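You operate a simulated robot arm through the tools that you are given. There is no shell and no other tool.

Carry out the task below with a simulated robot arm. There is one attempt and no reset: what you move stays moved.

Task
Cap the middle outlet and pressure-test it at about 100 psi.
Fine: in this order: swing the cap shut, turn it tight, ease the black handle wide open, throttle up by the middle gauge. Leave the other controls as they are.

It is judged by the outcome, as a careful person would: the job done as asked, and still so three seconds after it is handed in. It fails if anything else is knocked over, pushed out of place, dropped, spilled or broken. Lids that push on must go on centred and level and be pressed home; caps that screw on are set level and turned clockwise until they are tight.

Robot
A 6-joint arm with a two-finger gripper, fixed in place. Base frame: the origin is at the foot of the arm, x ahead of it, y to its left, z up. Units: cm, degrees, N and s.
Its first joint turns from -166.0 to 166.0 degrees. Payload 2.45 kg.
The tool frame sits at the grasp point between the pads (the TCP): z along the fingers, y along the line on which they close. The tips reach 2 cm beyond it. Largest opening 14 cm; the body of the gripper starts 16.8 cm behind the TCP.
Orientation is that of the tool frame in the base frame, as [roll, pitch, yaw] about the fixed x, y, z axes, in that order (R = Rz(yaw) Ry(pitch) Rx(roll)). With the fingers straight down and closing along the base's y, the tool's x points along the base's -x, its y along +y and its z along -z.

Tools
- The arm moves only by the tool step_arm. Its argument "rows" is a list of rows, each an object of numbers (a shift or turn left out is 0, a gripper value left out holds the last): "x", "y", "z": the shift along the tool's x, y, z in units of 50 mm (1.0 is 50 mm); "ax", "ay", "az": the turn, a rotation vector about the tool's x, y, z in units of 5 degrees (1.0 is 5 degrees); "jaw": the finger opening in m, from 0 to 0.14. In form: [{"x": .., "y": .., "z": .., "ax": .., "ay": .., "az": .., "jaw": ..}, ...]. A call has 1 to 20 rows; each row shifts and turns the commanded pose from where the row before left it, along the tool's axes as they then stand. A call with a number of a shift or a turn outside -1 to 1 is refused whole. Each row takes 0.2 s and may step no farther than 5 cm and 8.6 degrees from the row before; otherwise, or with a gripper value out of range, the whole call is refused. Where a pose cannot be reached the arm comes as near as it can. A force on the tool above 60 N (or 10 N above the force at the start of the call, whichever is more), or a blocked arm, ends the call early, and 0.2 s more pass. The fingers move at their own pace (about 4.5 cm/s each) and stop on an object; they squeeze with about 34 N. The grip force told is the motor's: it shows also when the fingers shut on nothing. Time passes only in rows, and 0.2 s behind the last, so rows that do not move let the fingers close. The reply holds the time, the measured pose of the TCP, the force on the tool along the base axes, the opening and the grip force, in the units named above and with some noise, with the torque about the TCP (base axes, N m) and any sound that the robot's microphone picked up, and new pictures: "views" is both (left out), scene, wrist or none.
- Cameras (640 x 400 px; columns grow to the right, rows downward): "scene" is fixed at [21.84, -64.92, 138.71]; the picture's right is [0.64, -0.77, 0.00], its down [-0.45, -0.37, -0.81] and it looks along [0.63, 0.52, -0.58] (base axes); focal length 368 px, centre (320, 200). "wrist" rides on the gripper at [7.8, 1.1, -20.9] in the tool frame; the picture's right is [-0.14, 0.99, 0.00], its down [-0.92, -0.13, -0.37] and it looks along [-0.37, -0.05, 0.93] (tool axes); focal length 280 px, centre (320, 200). There is no depth. A picture from a camera that has moved, and an enlarged one, comes with that camera's place and axes in the base frame and with its lens.
- zoom(camera, box): a new picture of the part [left, top, right, bottom] of that camera's present view, enlarged. The clock stands still meanwhile.
- hand_in(): hands the job in; it is judged then, once.

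Nothing tells you positions but the pictures and the camera data. Unless the task says otherwise, let go and move clear before handing in.

The tools are called after "Request:" as name(argument=value, ...) on one line, values as JSON. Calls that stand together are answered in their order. step_arm: Moves the arm, as the interface text tells. Its arguments: {"type":"object","properties":{"rows":{"type":"array","items":{"type":"object","properties":{"x":{"type":"number"},"y":{"type":"number"},"z":{"type":"number"},"ax":{"type":"number"},"ay":{"type":"number"},"az":{"type":"number"},"jaw":{"type":"number"}}}},"views":{"type":"string","enum":["both","scene","wrist","none"]}},"required":["rows"]} The other tools are called the same way: zoom (camera, box) takes an enlarged picture of a part of a camera's view; hand_in () hands the job in.

At the start:

```text
clock: 0.0
tool_pos: [65.64, -36.99, 115.31]
orientation: [179.9, 0.0, -179.9]
ft_force: [-0.2, -0.5, -0.1]
torque: [0.04, -0.02, 0.01]
finger_gap: 13.99
gripper_force: 0.2
```

scene: 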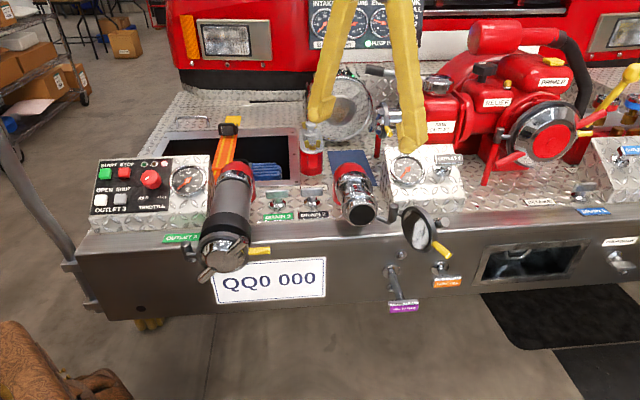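
wrist: 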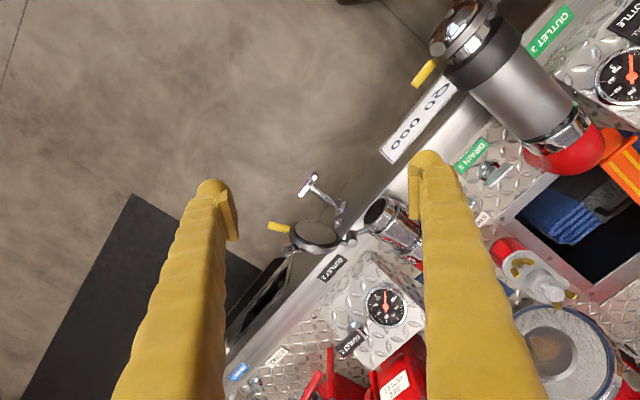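

I see a fire engine front bumper with several outlets, gauges and a pump. I'll zoom in on the parts before moving anything.

Request:
zoom(camera="scene", box=[300, 130, 480, 320])

Request:
zoom(camera="scene", box=[80, 140, 260, 300])

Request:
zoom(camera="scene", box=[360, 20, 640, 220])

Request:
zoom(camera="scene", box=[460, 120, 640, 300])

Request:
zoom(camera="scene", box=[260, 0, 460, 120])

Request:
zoom(camera="wrist", box=[230, 150, 450, 380])

```text
2.11 times, centred on (390, 225) of scene
camera zoom: at [21.84, -64.92, 138.71], right [0.64, -0.77, 0.0], down [-0.45, -0.37, -0.81], along [0.63, 0.52, -0.58], focal length 775 px, centre (173, 147)
```

zoom: 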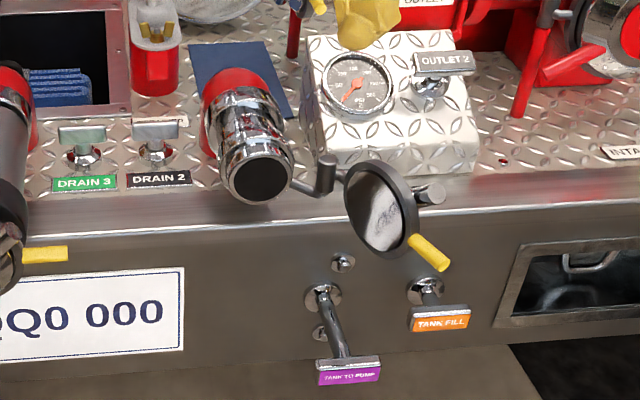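

```text
2.50 times, centred on (170, 220) of scene
camera zoom: at [21.84, -64.92, 138.71], right [0.64, -0.77, 0.0], down [-0.45, -0.37, -0.81], along [0.63, 0.52, -0.58], focal length 920 px, centre (695, 150)
```

zoom: 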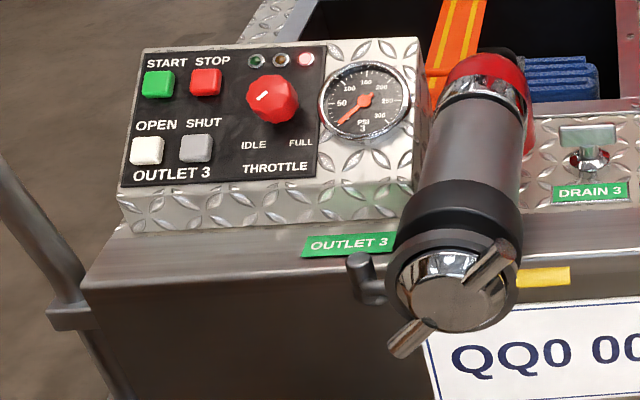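

```text
2.00 times, centred on (500, 120) of scene
camera zoom: at [21.84, -64.92, 138.71], right [0.64, -0.77, 0.0], down [-0.45, -0.37, -0.81], along [0.63, 0.52, -0.58], focal length 736 px, centre (-40, 360)
```

zoom: 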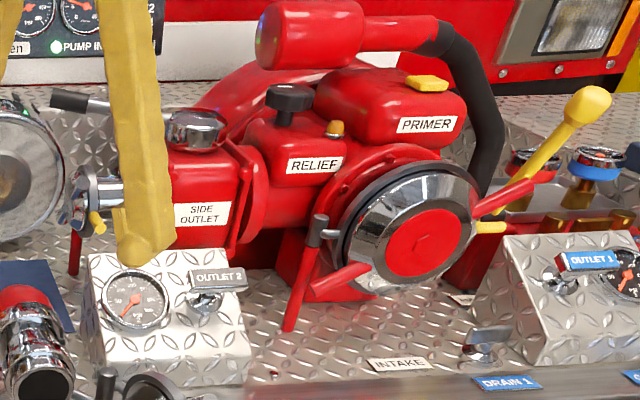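

```text
2.22 times, centred on (550, 210) of scene
camera zoom: at [21.84, -64.92, 138.71], right [0.64, -0.77, 0.0], down [-0.45, -0.37, -0.81], along [0.63, 0.52, -0.58], focal length 818 px, centre (-191, 178)
```

zoom: 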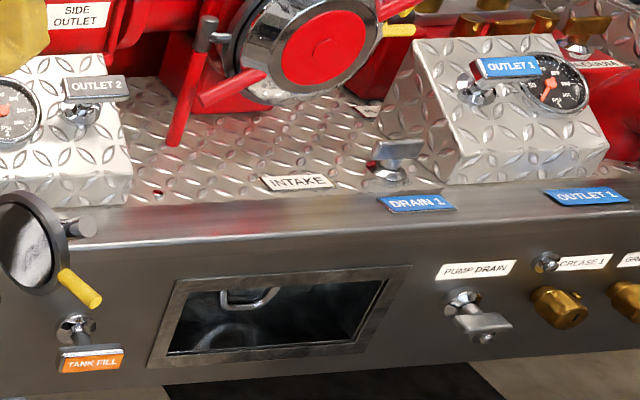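

```text
3.20 times, centred on (360, 60) of scene
camera zoom: at [21.84, -64.92, 138.71], right [0.64, -0.77, 0.0], down [-0.45, -0.37, -0.81], along [0.63, 0.52, -0.58], focal length 1178 px, centre (192, 648)
```

zoom: 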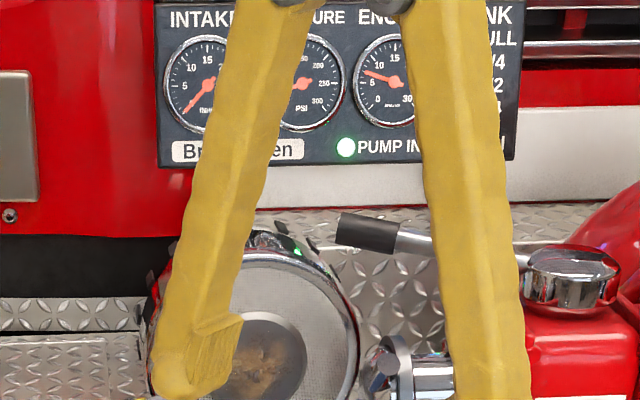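

```text
1.74 times, centred on (340, 265) of wrist
camera zoom: at [57.81, -36.01, 136.25], right [0.14, 0.99, 0.0], down [0.92, -0.13, 0.37], along [0.37, -0.05, -0.93], focal length 488 px, centre (285, 87)
```

zoom: 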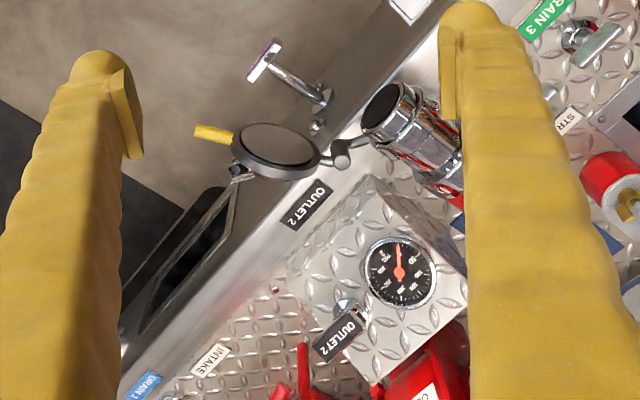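

The middle outlet is OUTLET 2. From the two views I put its nozzle face near [83, -28, 84], the open hinged cap near [85, -41, 85], and the black OUTLET 2 T-handle near [111, -36, 90]. I'll turn the tool to face the bumper and look more closely.

Request:
step_arm(rows=[{"az": -1, "x": 0.3}, {"az": -1, "x": 0.3}, {"az": -1, "x": 0.3}, {"az": -1, "x": 0.3}, {"az": -1, "x": 0.3}, {"az": -1}, {"az": -1}, {"az": -1}, {"az": -1}, {"x": 0.8}, {"y": -0.8}, {"y": -0.8}, {"z": 0.8}, {"z": 0.8}, {"z": 0.8}, {"z": 0.8}], views="both")

```text
clock: 3.4
tool_pos: [61.33, -46.95, 99.62]
orientation: [-180.0, 0.0, -135.0]
ft_force: [0.0, -0.2, -0.3]
torque: [-0.01, -0.02, 0.0]
finger_gap: 13.99
gripper_force: 0.1
camera wrist: at [55.01, -51.76, 120.49], right [-0.6, 0.8, 0.0], down [0.74, 0.56, 0.37], along [0.29, 0.22, -0.93], focal length 280 px, centre (320, 200)
```

scene: 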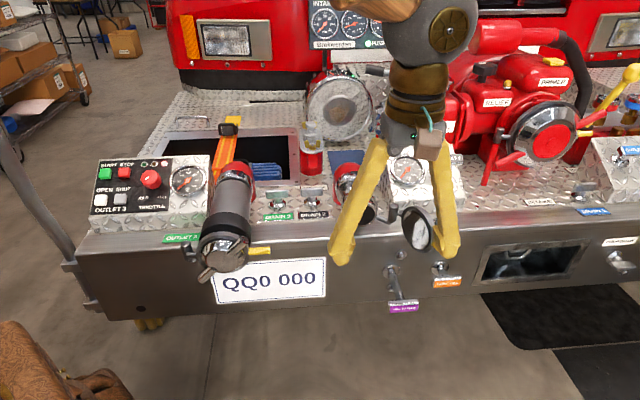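
wrist: 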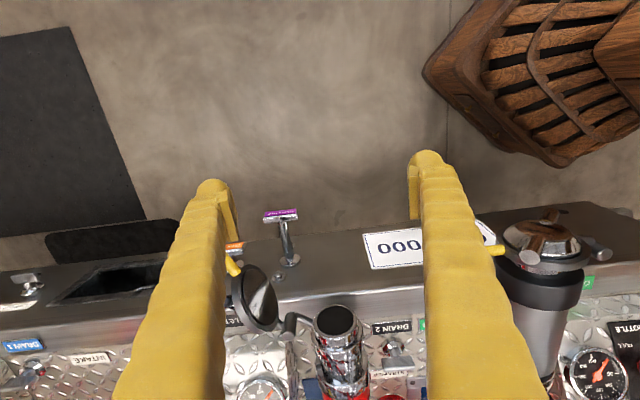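

The bumper now lies square to the tool. Next I'll tilt the tool up toward the horizontal to see the cap and nozzle from the front.

Request:
step_arm(rows=[{"x": 0.8}, {"ay": -1}, {"ay": -1}, {"ay": -1}, {"ay": -1}, {"ay": -1}, {"ay": -1}, {"ay": -1}, {"ay": -1}, {"ay": -1}, {"ay": -1}, {"ay": -1}, {"ay": -1}], views="both")

```text
clock: 6.2
tool_pos: [58.47, -49.7, 99.42]
orientation: [-179.8, 60.0, -134.7]
ft_force: [-0.7, -0.5, 0.8]
torque: [-0.05, 0.01, 0.0]
finger_gap: 14.0
gripper_force: 0.2
camera wrist: at [41.96, -64.53, 102.99], right [-0.65, 0.75, 0.12], down [0.19, 0.01, 0.98], along [0.73, 0.66, -0.15], focal length 280 px, centre (320, 200)
```

scene: 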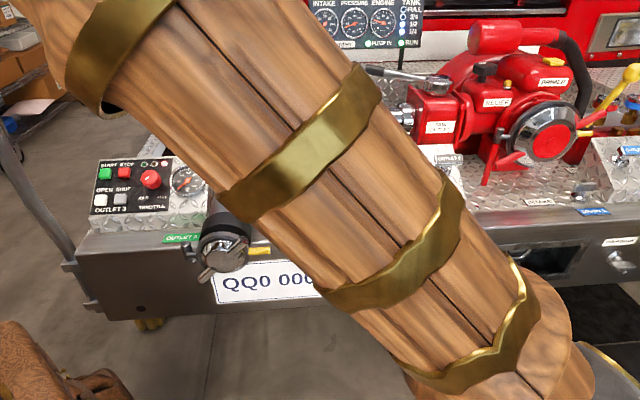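
wrist: 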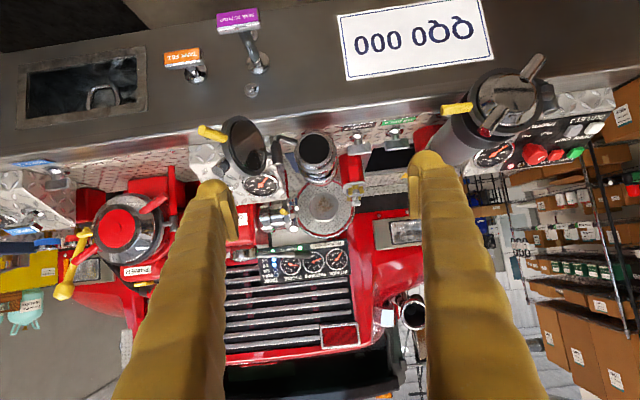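

The view is upside down because the camera sits below the tool. I'll zoom in on the cap and nozzle.

Request:
zoom(camera="wrist", box=[180, 90, 360, 210])

Request:
zoom(camera="wrist", box=[420, 40, 620, 180])

Request:
zoom(camera="wrist", box=[240, 200, 380, 290])

```text
3.33 times, centred on (270, 150) of wrist
camera zoom: at [41.96, -64.53, 102.99], right [-0.65, 0.75, 0.12], down [0.19, 0.01, 0.98], along [0.73, 0.66, -0.15], focal length 935 px, centre (487, 367)
```

zoom: 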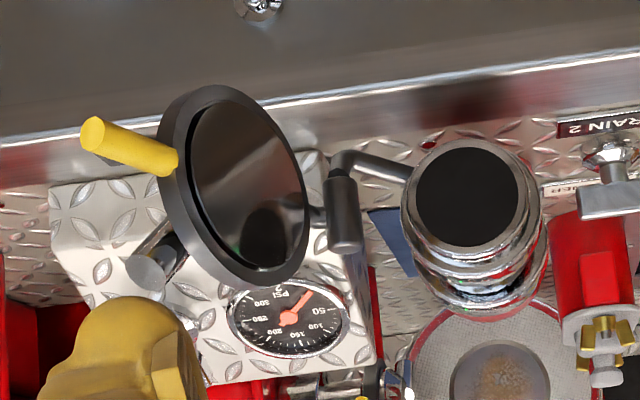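

```text
2.86 times, centred on (520, 110) of wrist
camera zoom: at [41.96, -64.53, 102.99], right [-0.65, 0.75, 0.12], down [0.19, 0.01, 0.98], along [0.73, 0.66, -0.15], focal length 801 px, centre (-251, 457)
```

zoom: 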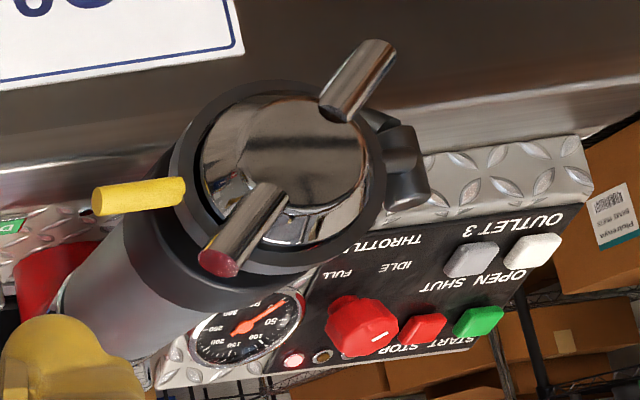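

```text
4.44 times, centred on (310, 245) of wrist
camera zoom: at [41.96, -64.53, 102.99], right [-0.65, 0.75, 0.12], down [0.19, 0.01, 0.98], along [0.73, 0.66, -0.15], focal length 1246 px, centre (364, 0)
```

zoom: 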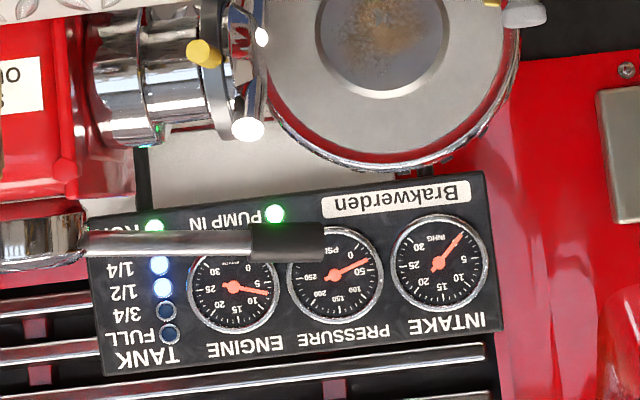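

OUTLET 2's cap is a dark ring hinged at about [87.6, -33.5, 84.5], with a yellow swing handle on its free side and two lugs on the outer face. I'll bring the camera closer to judge the nozzle axis and where the handle is.

Request:
step_arm(rows=[{"z": 0.78, "y": -0.175}, {"z": 0.78, "y": -0.175}, {"z": 0.78, "y": -0.175}, {"z": 0.78, "y": -0.175}], views="both")

Request:
zoom(camera="wrist", box=[160, 60, 400, 210])

```text
clock: 7.2
tool_pos: [70.17, -42.76, 91.55]
orientation: [-179.9, 60.0, -134.9]
ft_force: [-0.1, 0.9, 0.6]
torque: [-0.01, -0.01, -0.02]
finger_gap: 14.0
gripper_force: 0.0
camera wrist: at [53.88, -57.6, 95.23], right [-0.65, 0.75, 0.12], down [0.19, 0.01, 0.98], along [0.73, 0.66, -0.15], focal length 280 px, centre (320, 200)
```

scene: 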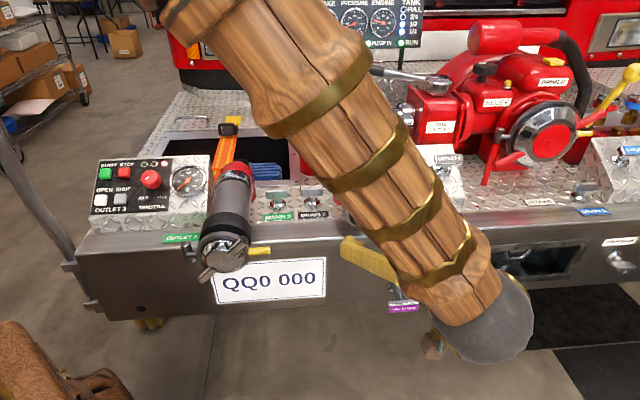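
wrist: 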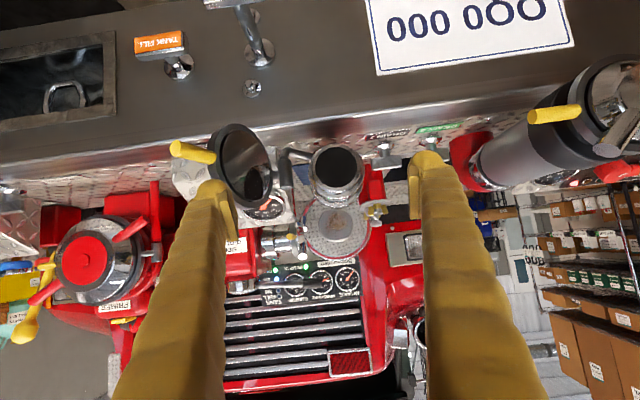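

```text
2.67 times, centred on (280, 135) of wrist
camera zoom: at [53.88, -57.6, 95.23], right [-0.65, 0.75, 0.12], down [0.19, 0.01, 0.98], along [0.73, 0.66, -0.15], focal length 748 px, centre (427, 373)
```

zoom: 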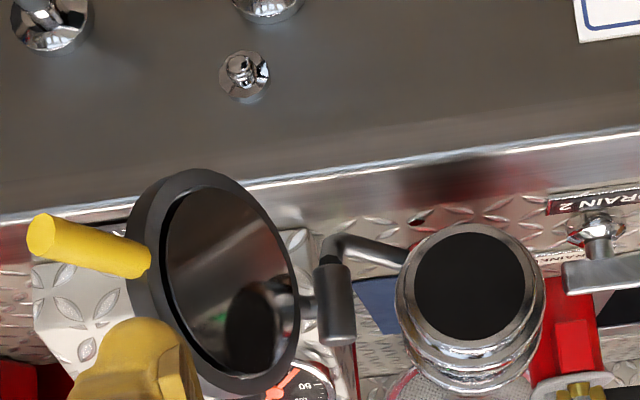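

Request:
zoom(camera="wrist", box=[300, 130, 380, 200])

Request:
zoom(camera="wrist", box=[160, 110, 310, 220])

```text
5.71 times, centred on (340, 165) of wrist
camera zoom: at [53.88, -57.6, 95.23], right [-0.65, 0.75, 0.12], down [0.19, 0.01, 0.98], along [0.73, 0.66, -0.15], focal length 1602 px, centre (206, 400)
```

zoom: 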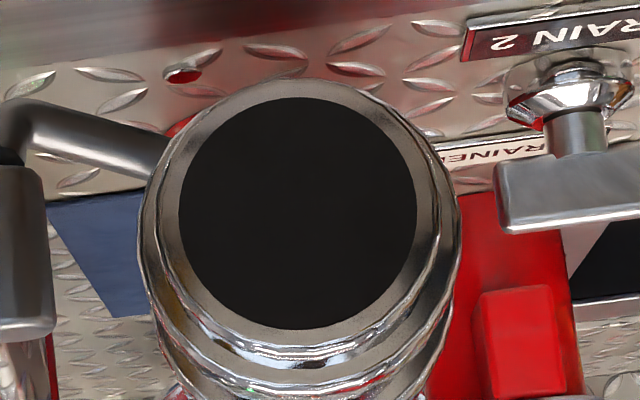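

```text
3.64 times, centred on (235, 165) of wrist
camera zoom: at [53.88, -57.6, 95.23], right [-0.65, 0.75, 0.12], down [0.19, 0.01, 0.98], along [0.73, 0.66, -0.15], focal length 1020 px, centre (629, 327)
```

zoom: 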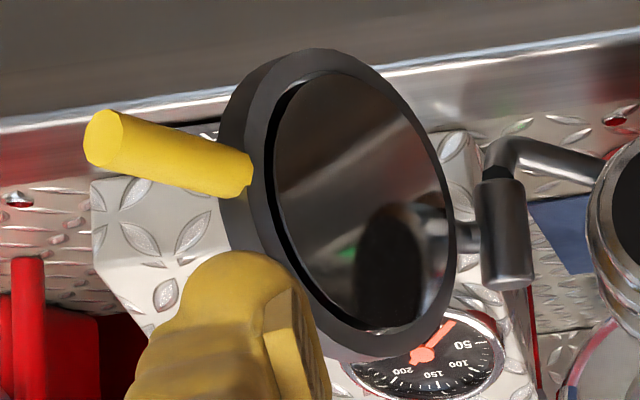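

The nozzle axis looks close to horizontal and faces the arm. The handle runs from about [83, -46, 85] to [82, -50, 84]. Reaching around it with a horizontal tool would be at the edge of the arm's reach, so I'll straddle the yellow handle from above with the tool pointing down. First I'll raise the arm and re-orient it.

Request:
step_arm(rows=[{"x": -0.78, "z": -0.45}, {"x": -0.78, "z": -0.45}, {"x": -0.78, "z": -0.45}, {"ay": 1}, {"ay": 1}, {"ay": 1}, {"ay": 1}, {"ay": 1}, {"ay": 1}, {"ay": 1}, {"ay": 1}, {"ay": 1}, {"ay": 1}, {"ay": 1}, {"ay": 1}, {"az": -1.0}, {"az": -1.0}, {"az": -1.0}, {"az": -1.0}, {"az": -1.0}], views="both")

```text
clock: 11.4
tool_pos: [70.52, -42.51, 105.02]
orientation: [-180.0, 0.0, -110.0]
ft_force: [-0.2, 1.0, -0.7]
torque: [-0.03, -0.02, 0.0]
finger_gap: 13.99
gripper_force: 0.1
camera wrist: at [66.68, -49.62, 125.93], right [-0.88, 0.47, 0.0], down [0.43, 0.82, 0.37], along [0.17, 0.33, -0.93], focal length 280 px, centre (320, 200)
```

scene: 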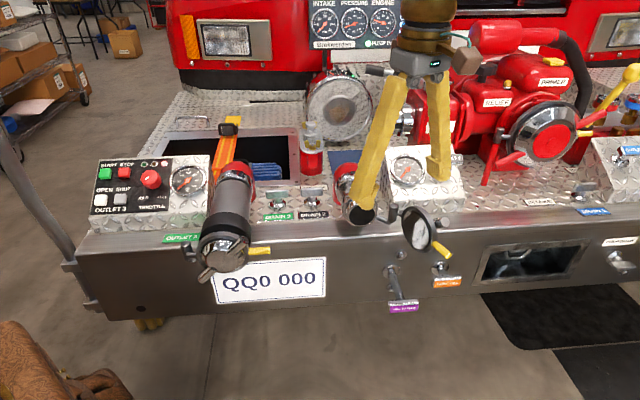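
wrist: 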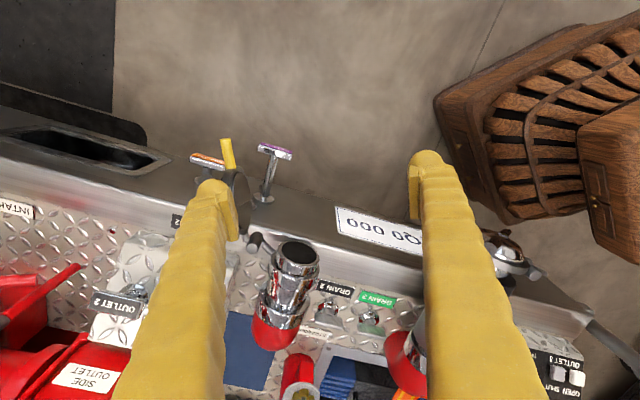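

Request:
zoom(camera="wrist", box=[160, 120, 360, 360])

Request:
zoom(camera="scene", box=[310, 150, 470, 280])

```text
1.67 times, centred on (260, 240) of wrist
camera zoom: at [66.68, -49.62, 125.93], right [-0.88, 0.47, 0.0], down [0.43, 0.82, 0.37], along [0.17, 0.33, -0.93], focal length 467 px, centre (420, 133)
```

zoom: 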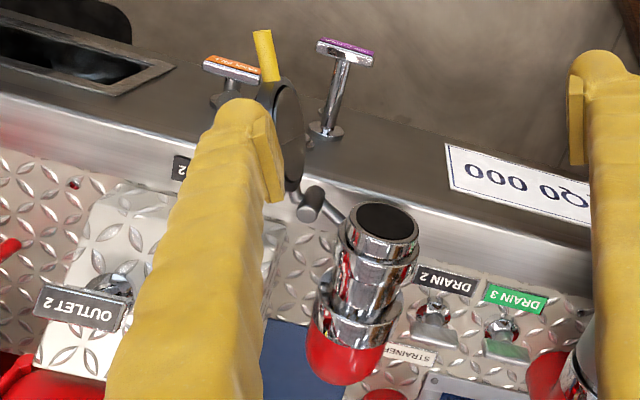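

```text
3.08 times, centred on (390, 215) of scene
camera zoom: at [21.84, -64.92, 138.71], right [0.64, -0.77, 0.0], down [-0.45, -0.37, -0.81], along [0.63, 0.52, -0.58], focal length 1133 px, centre (105, 154)
```

zoom: 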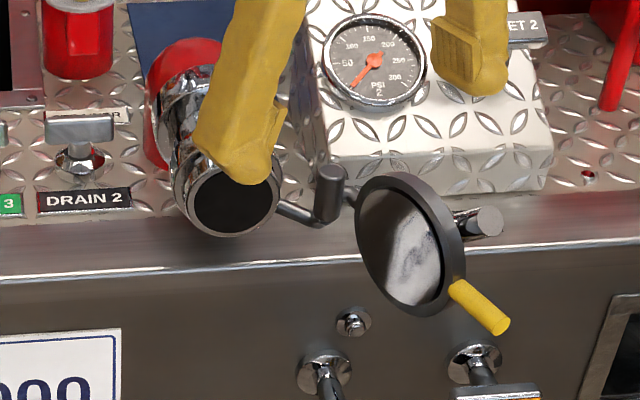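

The nozzle axis is horizontal and points along 45°. I'll move above the middle of the yellow handle, near [82.8, -48.1, 84.5], with the fingers set 6 cm apart.

Request:
step_arm(rows=[{"y": -0.9, "x": 0.07, "jaw": 0.06}, {"y": -0.9, "x": 0.07}, {"y": -0.9, "x": 0.07}, {"z": 0.9}, {"z": 0.9}], views="both")

```text
clock: 12.6
tool_pos: [82.92, -47.93, 96.03]
orientation: [-179.9, -0.1, -110.0]
ft_force: [-0.4, 0.6, 0.7]
torque: [-0.03, -0.03, 0.03]
finger_gap: 5.99
gripper_force: 0.1
camera wrist: at [79.16, -54.95, 116.96], right [-0.88, 0.47, 0.0], down [0.43, 0.82, 0.37], along [0.17, 0.32, -0.93], focal length 280 px, centre (320, 200)
```

scene: 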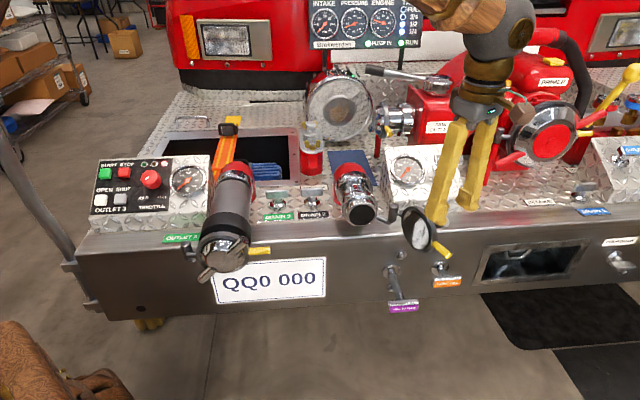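
wrist: 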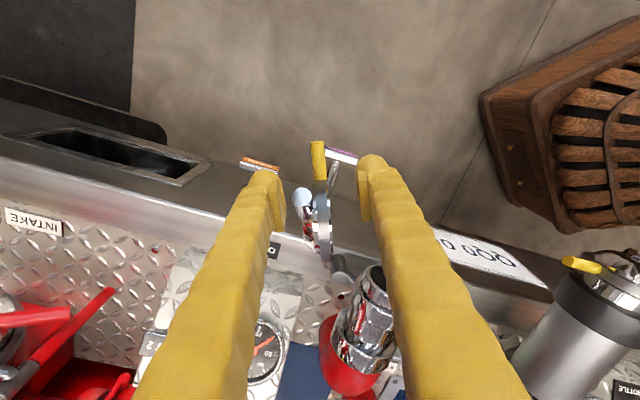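

The arm reaches, and the fingers straddle the handle line. I'll go down around the handle and narrow the gap loosely.

Request:
step_arm(rows=[{"x": 0.07, "jaw": 0.045}, {"z": 0.8}, {"z": 0.8}, {"z": 0.68}, {"jaw": 0.03}, {"jaw": 0.03}], views="both")

Request:
zoom(camera="wrist", box=[220, 120, 420, 300])

Request:
zoom(camera="scene", box=[310, 150, 510, 290])

```text
clock: 14.0
tool_pos: [82.76, -48.44, 84.38]
orientation: [180.0, 0.0, -109.9]
ft_force: [0.5, -0.5, -0.4]
torque: [0.0, -0.01, 0.0]
finger_gap: 2.98
gripper_force: 0.0
camera wrist: at [79.05, -55.47, 105.4], right [-0.88, 0.47, 0.0], down [0.43, 0.82, 0.37], along [0.17, 0.33, -0.93], focal length 280 px, centre (320, 200)
```

scene: 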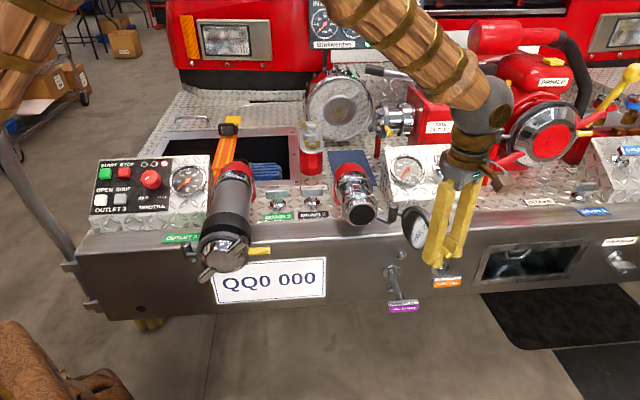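
wrist: 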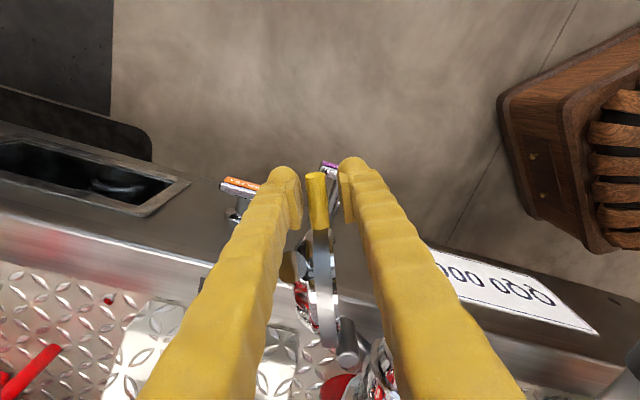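

```text
2.22 times, centred on (320, 210) of wrist
camera zoom: at [79.05, -55.47, 105.4], right [-0.88, 0.47, 0.0], down [0.43, 0.82, 0.37], along [0.17, 0.33, -0.93], focal length 623 px, centre (320, 178)
```

zoom: 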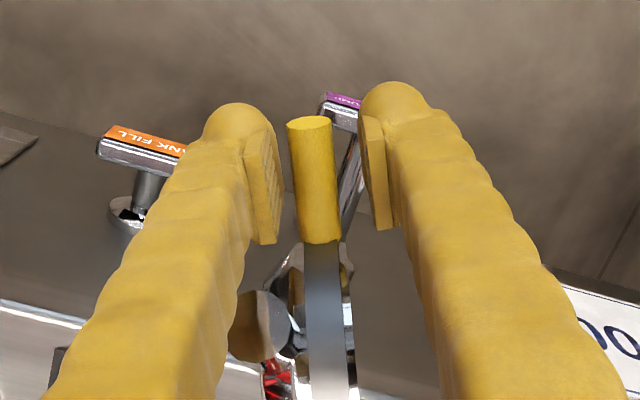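

```text
2.86 times, centred on (410, 220) of scene
camera zoom: at [21.84, -64.92, 138.71], right [0.64, -0.77, 0.0], down [-0.45, -0.37, -0.81], along [0.63, 0.52, -0.58], focal length 1052 px, centre (63, 143)
```

zoom: 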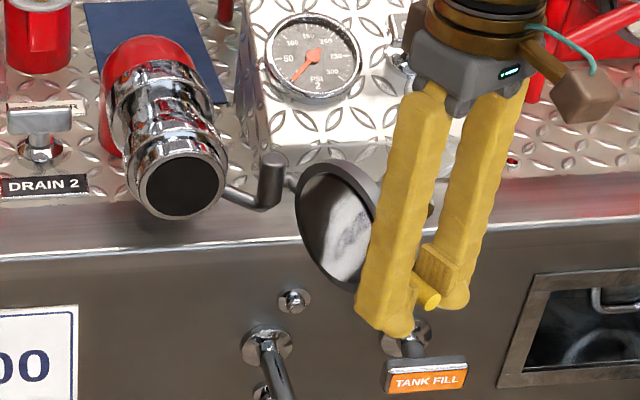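

The handle sits squarely between the pads. I'll swing the cap along the arc about the hinge in stages and check as I go.

Request:
step_arm(rows=[{"y": 0.27, "x": -0.012, "az": 1}, {"y": 0.27, "x": -0.012, "az": 1}, {"y": 0.27, "x": -0.012, "az": 1}, {"y": 0.27, "x": -0.012, "az": 1}, {"y": 0.27, "x": -0.012, "az": 1}, {"y": 0.27, "x": -0.012, "az": 1}], views="both")

Request:
zoom(camera="wrist", box=[220, 120, 420, 300])

```text
clock: 15.4
tool_pos: [76.21, -43.98, 84.74]
orientation: [-179.9, 0.0, -139.9]
ft_force: [-0.7, -0.8, -0.1]
torque: [0.0, 0.01, 0.0]
finger_gap: 3.03
gripper_force: 0.5
camera wrist: at [69.4, -48.23, 105.53], right [-0.53, 0.85, 0.0], down [0.79, 0.49, 0.37], along [0.31, 0.19, -0.93], focal length 280 px, centre (320, 200)
```

scene: 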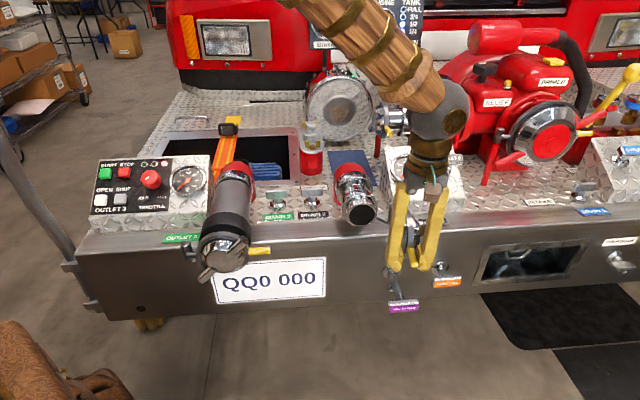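
wrist: 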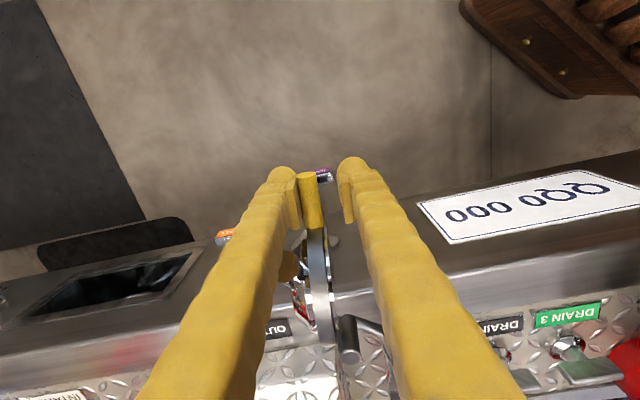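

```text
2.22 times, centred on (320, 210) of wrist
camera zoom: at [69.4, -48.23, 105.53], right [-0.53, 0.85, 0.0], down [0.79, 0.49, 0.37], along [0.31, 0.19, -0.93], focal length 623 px, centre (320, 178)
```

zoom: 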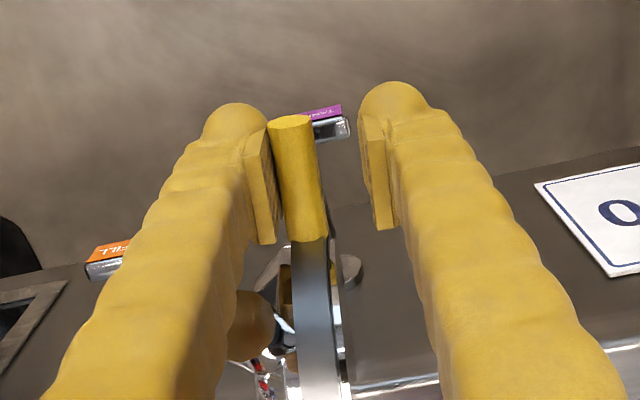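

The cap follows smoothly, so I'll keep swinging.

Request:
step_arm(rows=[{"y": 0.27, "x": -0.012, "az": 1}, {"y": 0.27, "x": -0.012, "az": 1}, {"y": 0.27, "x": -0.012, "az": 1}, {"y": 0.27, "x": -0.012, "az": 1}, {"y": 0.27, "x": -0.012, "az": 1}, {"y": 0.27, "x": -0.012, "az": 1}, {"y": 0.27, "x": -0.012, "az": 1}, {"y": 0.27, "x": -0.012, "az": 1}, {"y": 0.27, "x": -0.012, "az": 1}], views="both")

Request:
zoom(camera="wrist", box=[220, 120, 420, 300])

Request:
zoom(camera="scene", box=[310, 150, 470, 270])

```text
clock: 17.4
tool_pos: [72.53, -32.72, 84.7]
orientation: [180.0, 0.0, 174.9]
ft_force: [-7.5, -2.1, 5.0]
torque: [-0.15, -0.37, -0.16]
finger_gap: 3.1
gripper_force: 1.3
camera wrist: at [64.72, -30.9, 105.61], right [0.22, 0.97, 0.0], down [0.91, -0.21, 0.37], along [0.36, -0.08, -0.93], focal length 280 px, centre (320, 200)
```

scene: 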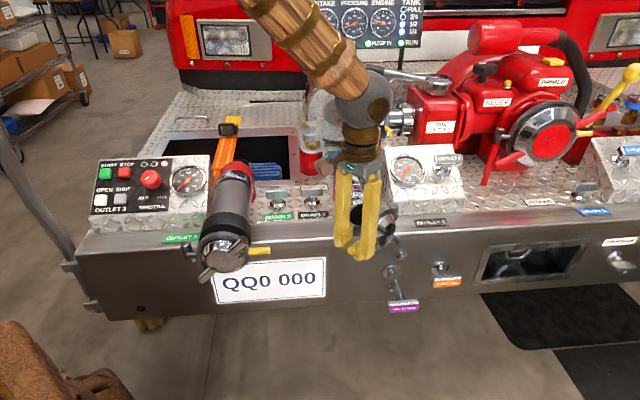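
wrist: 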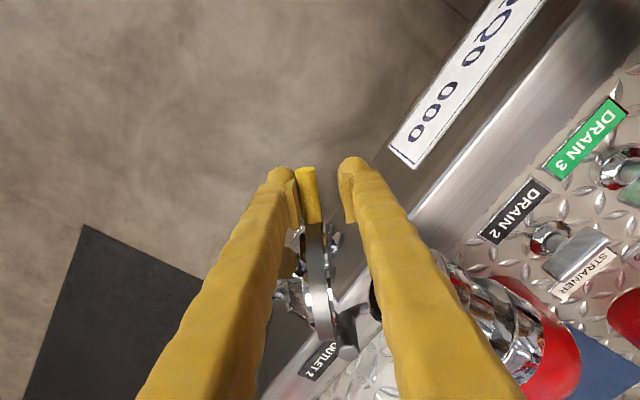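

```text
2.22 times, centred on (320, 210) of wrist
camera zoom: at [64.72, -30.9, 105.61], right [0.22, 0.97, 0.0], down [0.91, -0.21, 0.37], along [0.36, -0.08, -0.93], focal length 623 px, centre (320, 178)
```

zoom: 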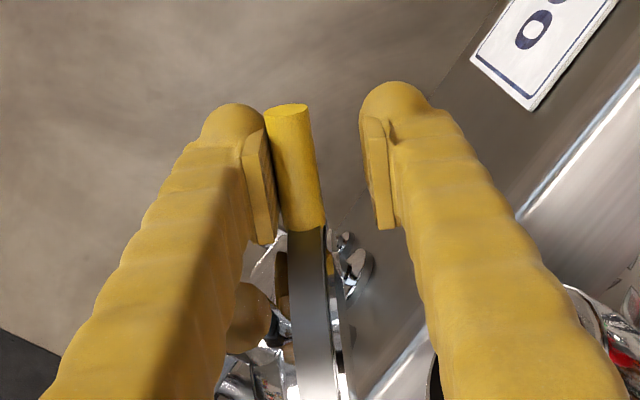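

```text
3.33 times, centred on (390, 210) of scene
camera zoom: at [21.84, -64.92, 138.71], right [0.64, -0.77, 0.0], down [-0.45, -0.37, -0.81], along [0.63, 0.52, -0.58], focal length 1227 px, centre (87, 167)
```

zoom: 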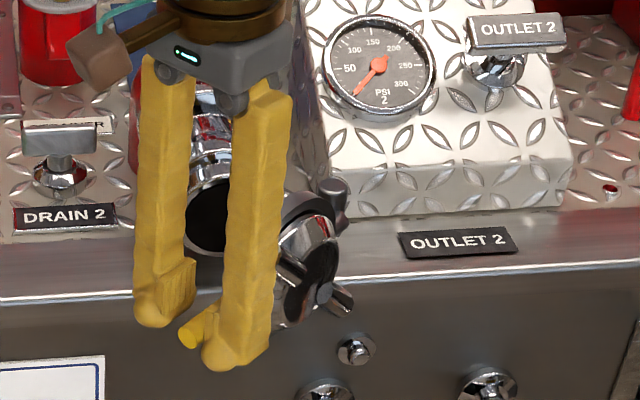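

The ring edge is just brushing the finger. I'll ease outward about 0.7 cm and then continue the arc.

Request:
step_arm(rows=[{"x": 0.15}, {"y": 0.279, "x": -0.008, "az": 1}, {"y": 0.279, "x": -0.008, "az": 1}, {"y": 0.279, "x": -0.008, "az": 1}, {"y": 0.279, "x": -0.008, "az": 1}, {"y": 0.279, "x": -0.008, "az": 1}], views="both")

Request:
zoom(camera="wrist", box=[220, 120, 420, 300])

Request:
zoom(camera="scene", box=[310, 150, 470, 270])

```text
clock: 18.8
tool_pos: [73.71, -25.82, 84.73]
orientation: [179.9, 0.0, 150.0]
ft_force: [0.1, -0.1, 0.9]
torque: [-0.01, 0.01, -0.03]
finger_gap: 3.0
gripper_force: 0.6
camera wrist: at [67.41, -21.05, 105.6], right [0.61, 0.79, 0.0], down [0.73, -0.57, 0.37], along [0.29, -0.23, -0.93], focal length 280 px, centre (320, 200)
```

scene: 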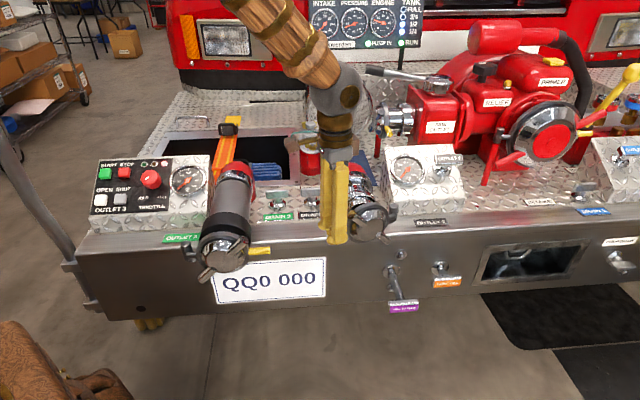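
wrist: 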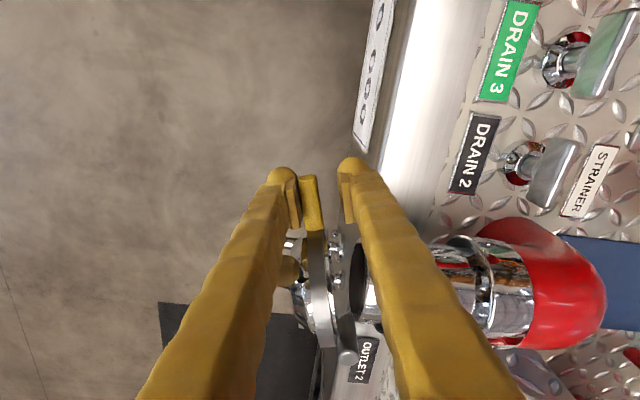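

```text
2.22 times, centred on (320, 210) of wrist
camera zoom: at [67.41, -21.05, 105.6], right [0.61, 0.79, 0.0], down [0.73, -0.57, 0.37], along [0.29, -0.23, -0.93], focal length 623 px, centre (320, 178)
```

zoom: 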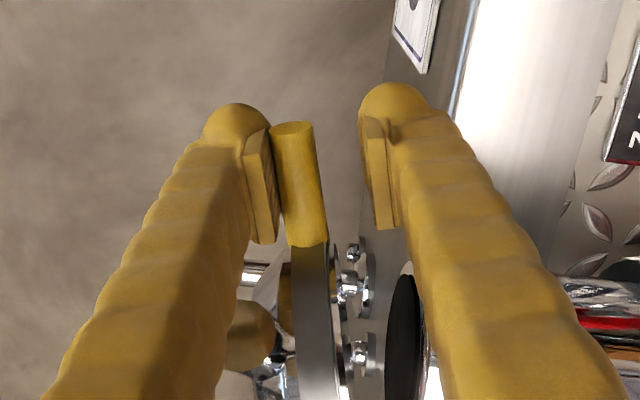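

```text
3.33 times, centred on (390, 210) of scene
camera zoom: at [21.84, -64.92, 138.71], right [0.64, -0.77, 0.0], down [-0.45, -0.37, -0.81], along [0.63, 0.52, -0.58], focal length 1227 px, centre (87, 167)
```

zoom: 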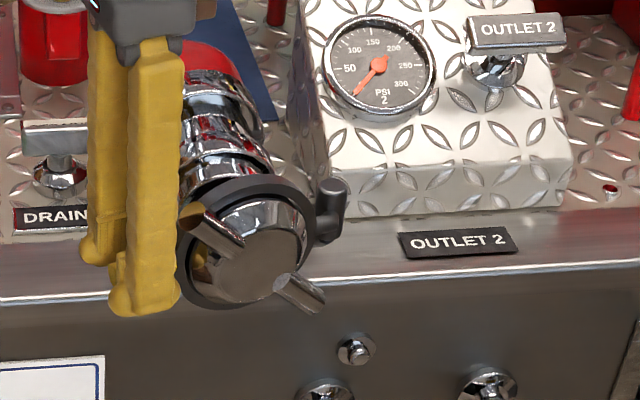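

Almost shut. I'll continue in small steps and watch the force.

Request:
step_arm(rows=[{"y": 0.279, "x": -0.012, "az": 1}, {"y": 0.279, "x": -0.012, "az": 1}, {"y": 0.279, "x": -0.012, "az": 1}], views="both")

Request:
zoom(camera="wrist", box=[220, 120, 420, 300])

Request:
zoom(camera="scene", box=[310, 150, 470, 270])

```text
clock: 19.6
tool_pos: [76.29, -22.66, 84.64]
orientation: [179.9, 0.0, 135.0]
ft_force: [-1.2, -3.4, 0.1]
torque: [-0.06, -0.03, -0.01]
finger_gap: 3.21
gripper_force: 1.2
camera wrist: at [71.46, -16.33, 105.52], right [0.8, 0.6, 0.0], down [0.56, -0.74, 0.37], along [0.22, -0.29, -0.93], focal length 280 px, centre (320, 200)
```

scene: 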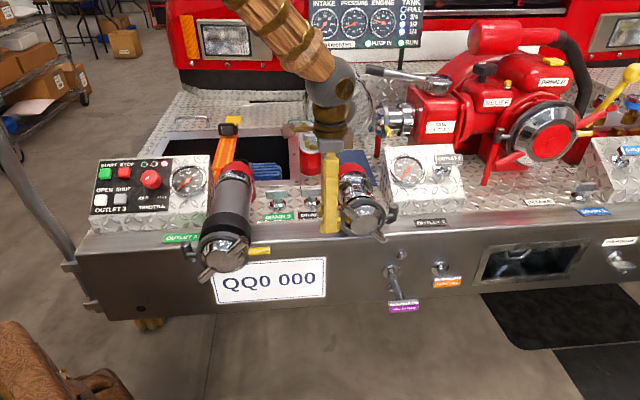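
wrist: 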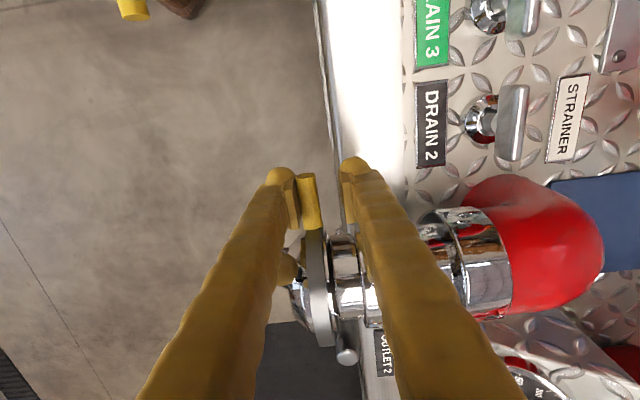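

```text
2.22 times, centred on (320, 210) of wrist
camera zoom: at [71.46, -16.33, 105.52], right [0.8, 0.6, 0.0], down [0.56, -0.74, 0.37], along [0.22, -0.29, -0.93], focal length 623 px, centre (320, 178)
```

zoom: 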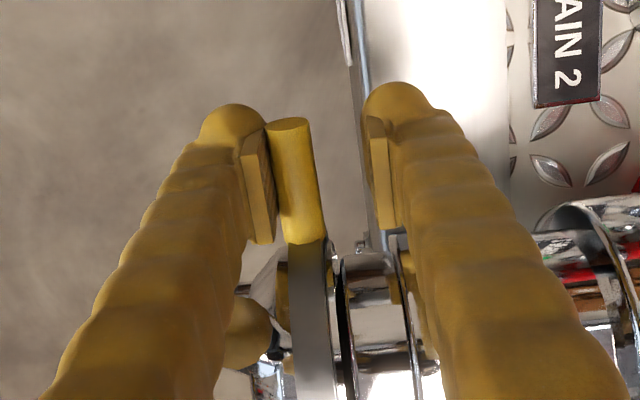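

```text
3.33 times, centred on (390, 210) of scene
camera zoom: at [21.84, -64.92, 138.71], right [0.64, -0.77, 0.0], down [-0.45, -0.37, -0.81], along [0.63, 0.52, -0.58], focal length 1227 px, centre (87, 167)
```

zoom: 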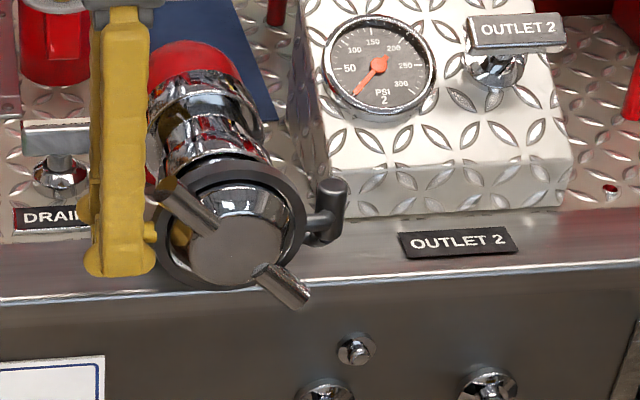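

Request:
step_arm(rows=[{"y": 0.1}, {"y": 0.1}, {"y": 0.0}], views="both")

Request:
zoom(camera="wrist", box=[220, 150, 420, 350])

Request:
zoom(camera="scene", box=[310, 150, 470, 270])

```text
clock: 20.4
tool_pos: [76.92, -21.89, 84.63]
orientation: [-179.9, -0.1, 135.0]
ft_force: [-19.6, -27.3, -7.9]
torque: [0.24, 0.04, 0.08]
finger_gap: 5.09
gripper_force: 15.3
camera wrist: at [72.16, -15.64, 105.53], right [0.8, 0.6, 0.0], down [0.56, -0.74, 0.37], along [0.22, -0.29, -0.93], focal length 280 px, centre (320, 200)
```

scene: 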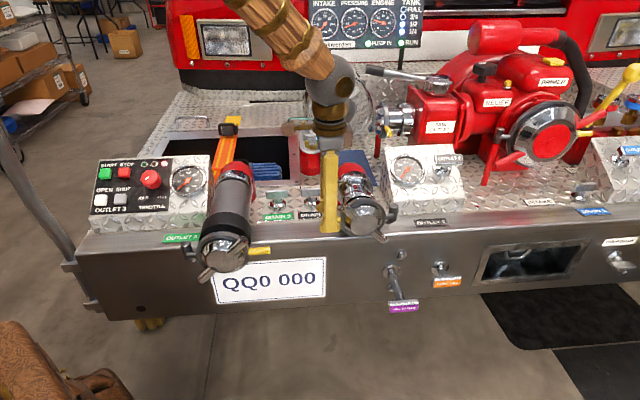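
wrist: 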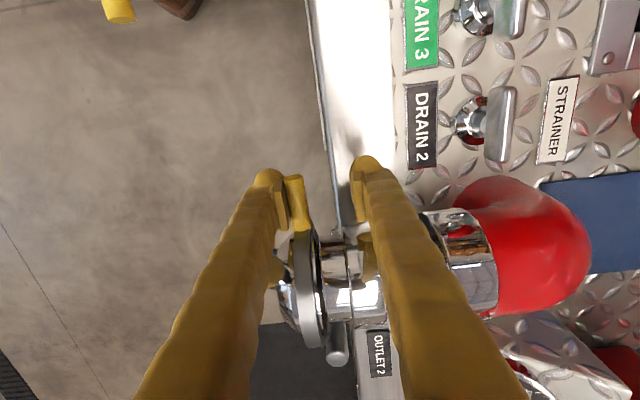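

```text
2.00 times, centred on (320, 250) of wrist
camera zoom: at [72.16, -15.64, 105.53], right [0.8, 0.6, 0.0], down [0.56, -0.74, 0.37], along [0.22, -0.29, -0.93], focal length 561 px, centre (320, 100)
```

zoom: 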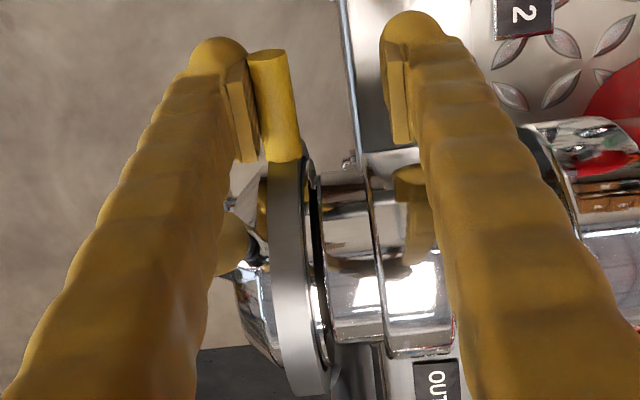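

```text
3.33 times, centred on (390, 210) of scene
camera zoom: at [21.84, -64.92, 138.71], right [0.64, -0.77, 0.0], down [-0.45, -0.37, -0.81], along [0.63, 0.52, -0.58], focal length 1227 px, centre (87, 167)
```

zoom: 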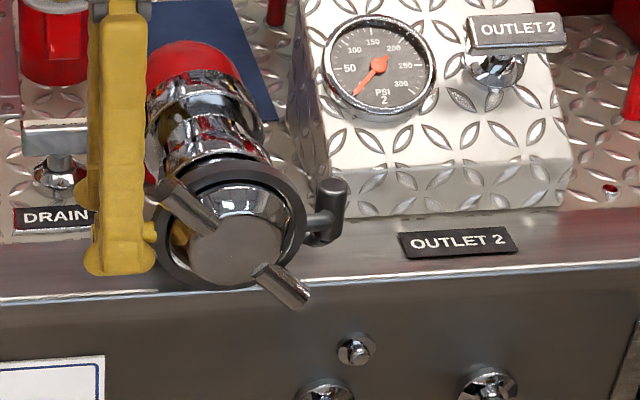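

The cap is seated against the nozzle: the force rose to about 30 N and it stopped. I'll back off, lift clear, and turn the tool horizontal facing the cap.

Request:
step_arm(rows=[{"y": -0.25}, {"z": -0.9}, {"z": -0.9}, {"z": -0.9}, {"z": -0.9}, {"y": -0.95}, {"y": -0.95}, {"y": -0.95}, {"y": -0.95}, {"y": -0.95}], views="both")

Request:
zoom(camera="scene", box=[310, 140, 470, 260])

Request:
zoom(camera="wrist", box=[380, 200, 640, 400])

```text
clock: 22.6
tool_pos: [59.24, -39.91, 102.68]
orientation: [-180.0, 0.0, 135.0]
ft_force: [0.3, -0.8, -0.6]
torque: [0.01, 0.01, 0.01]
finger_gap: 3.01
gripper_force: 0.1
camera wrist: at [54.42, -33.66, 123.58], right [0.8, 0.6, 0.0], down [0.56, -0.74, 0.37], along [0.22, -0.29, -0.93], focal length 280 px, centre (320, 200)
```

scene: 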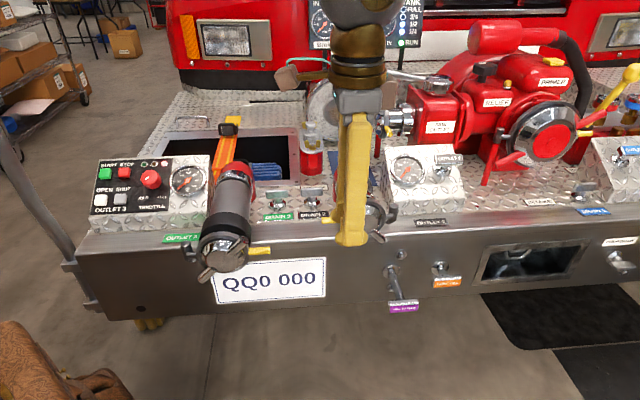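
wrist: 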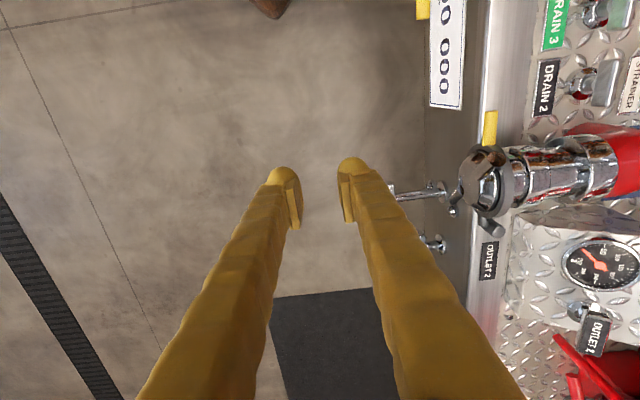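

```text
3.33 times, centred on (390, 200) of scene
camera zoom: at [21.84, -64.92, 138.71], right [0.64, -0.77, 0.0], down [-0.45, -0.37, -0.81], along [0.63, 0.52, -0.58], focal length 1227 px, centre (87, 200)
```

zoom: 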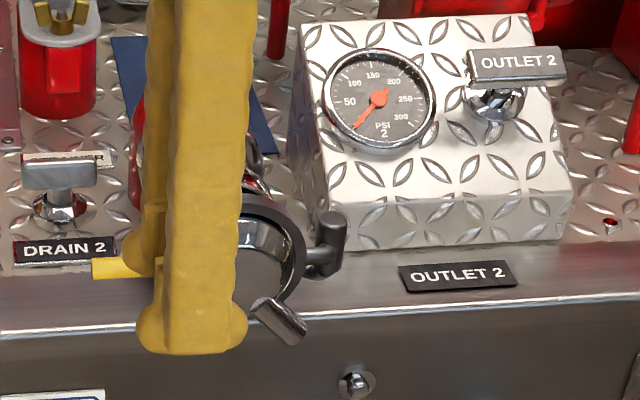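

```text
2.00 times, centred on (510, 300) of wrist
camera zoom: at [54.42, -33.66, 123.58], right [0.8, 0.6, 0.0], down [0.56, -0.74, 0.37], along [0.22, -0.29, -0.93], focal length 561 px, centre (-60, 0)
```

zoom: 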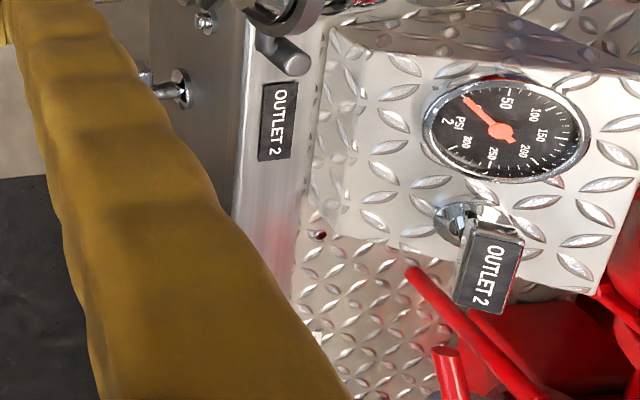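

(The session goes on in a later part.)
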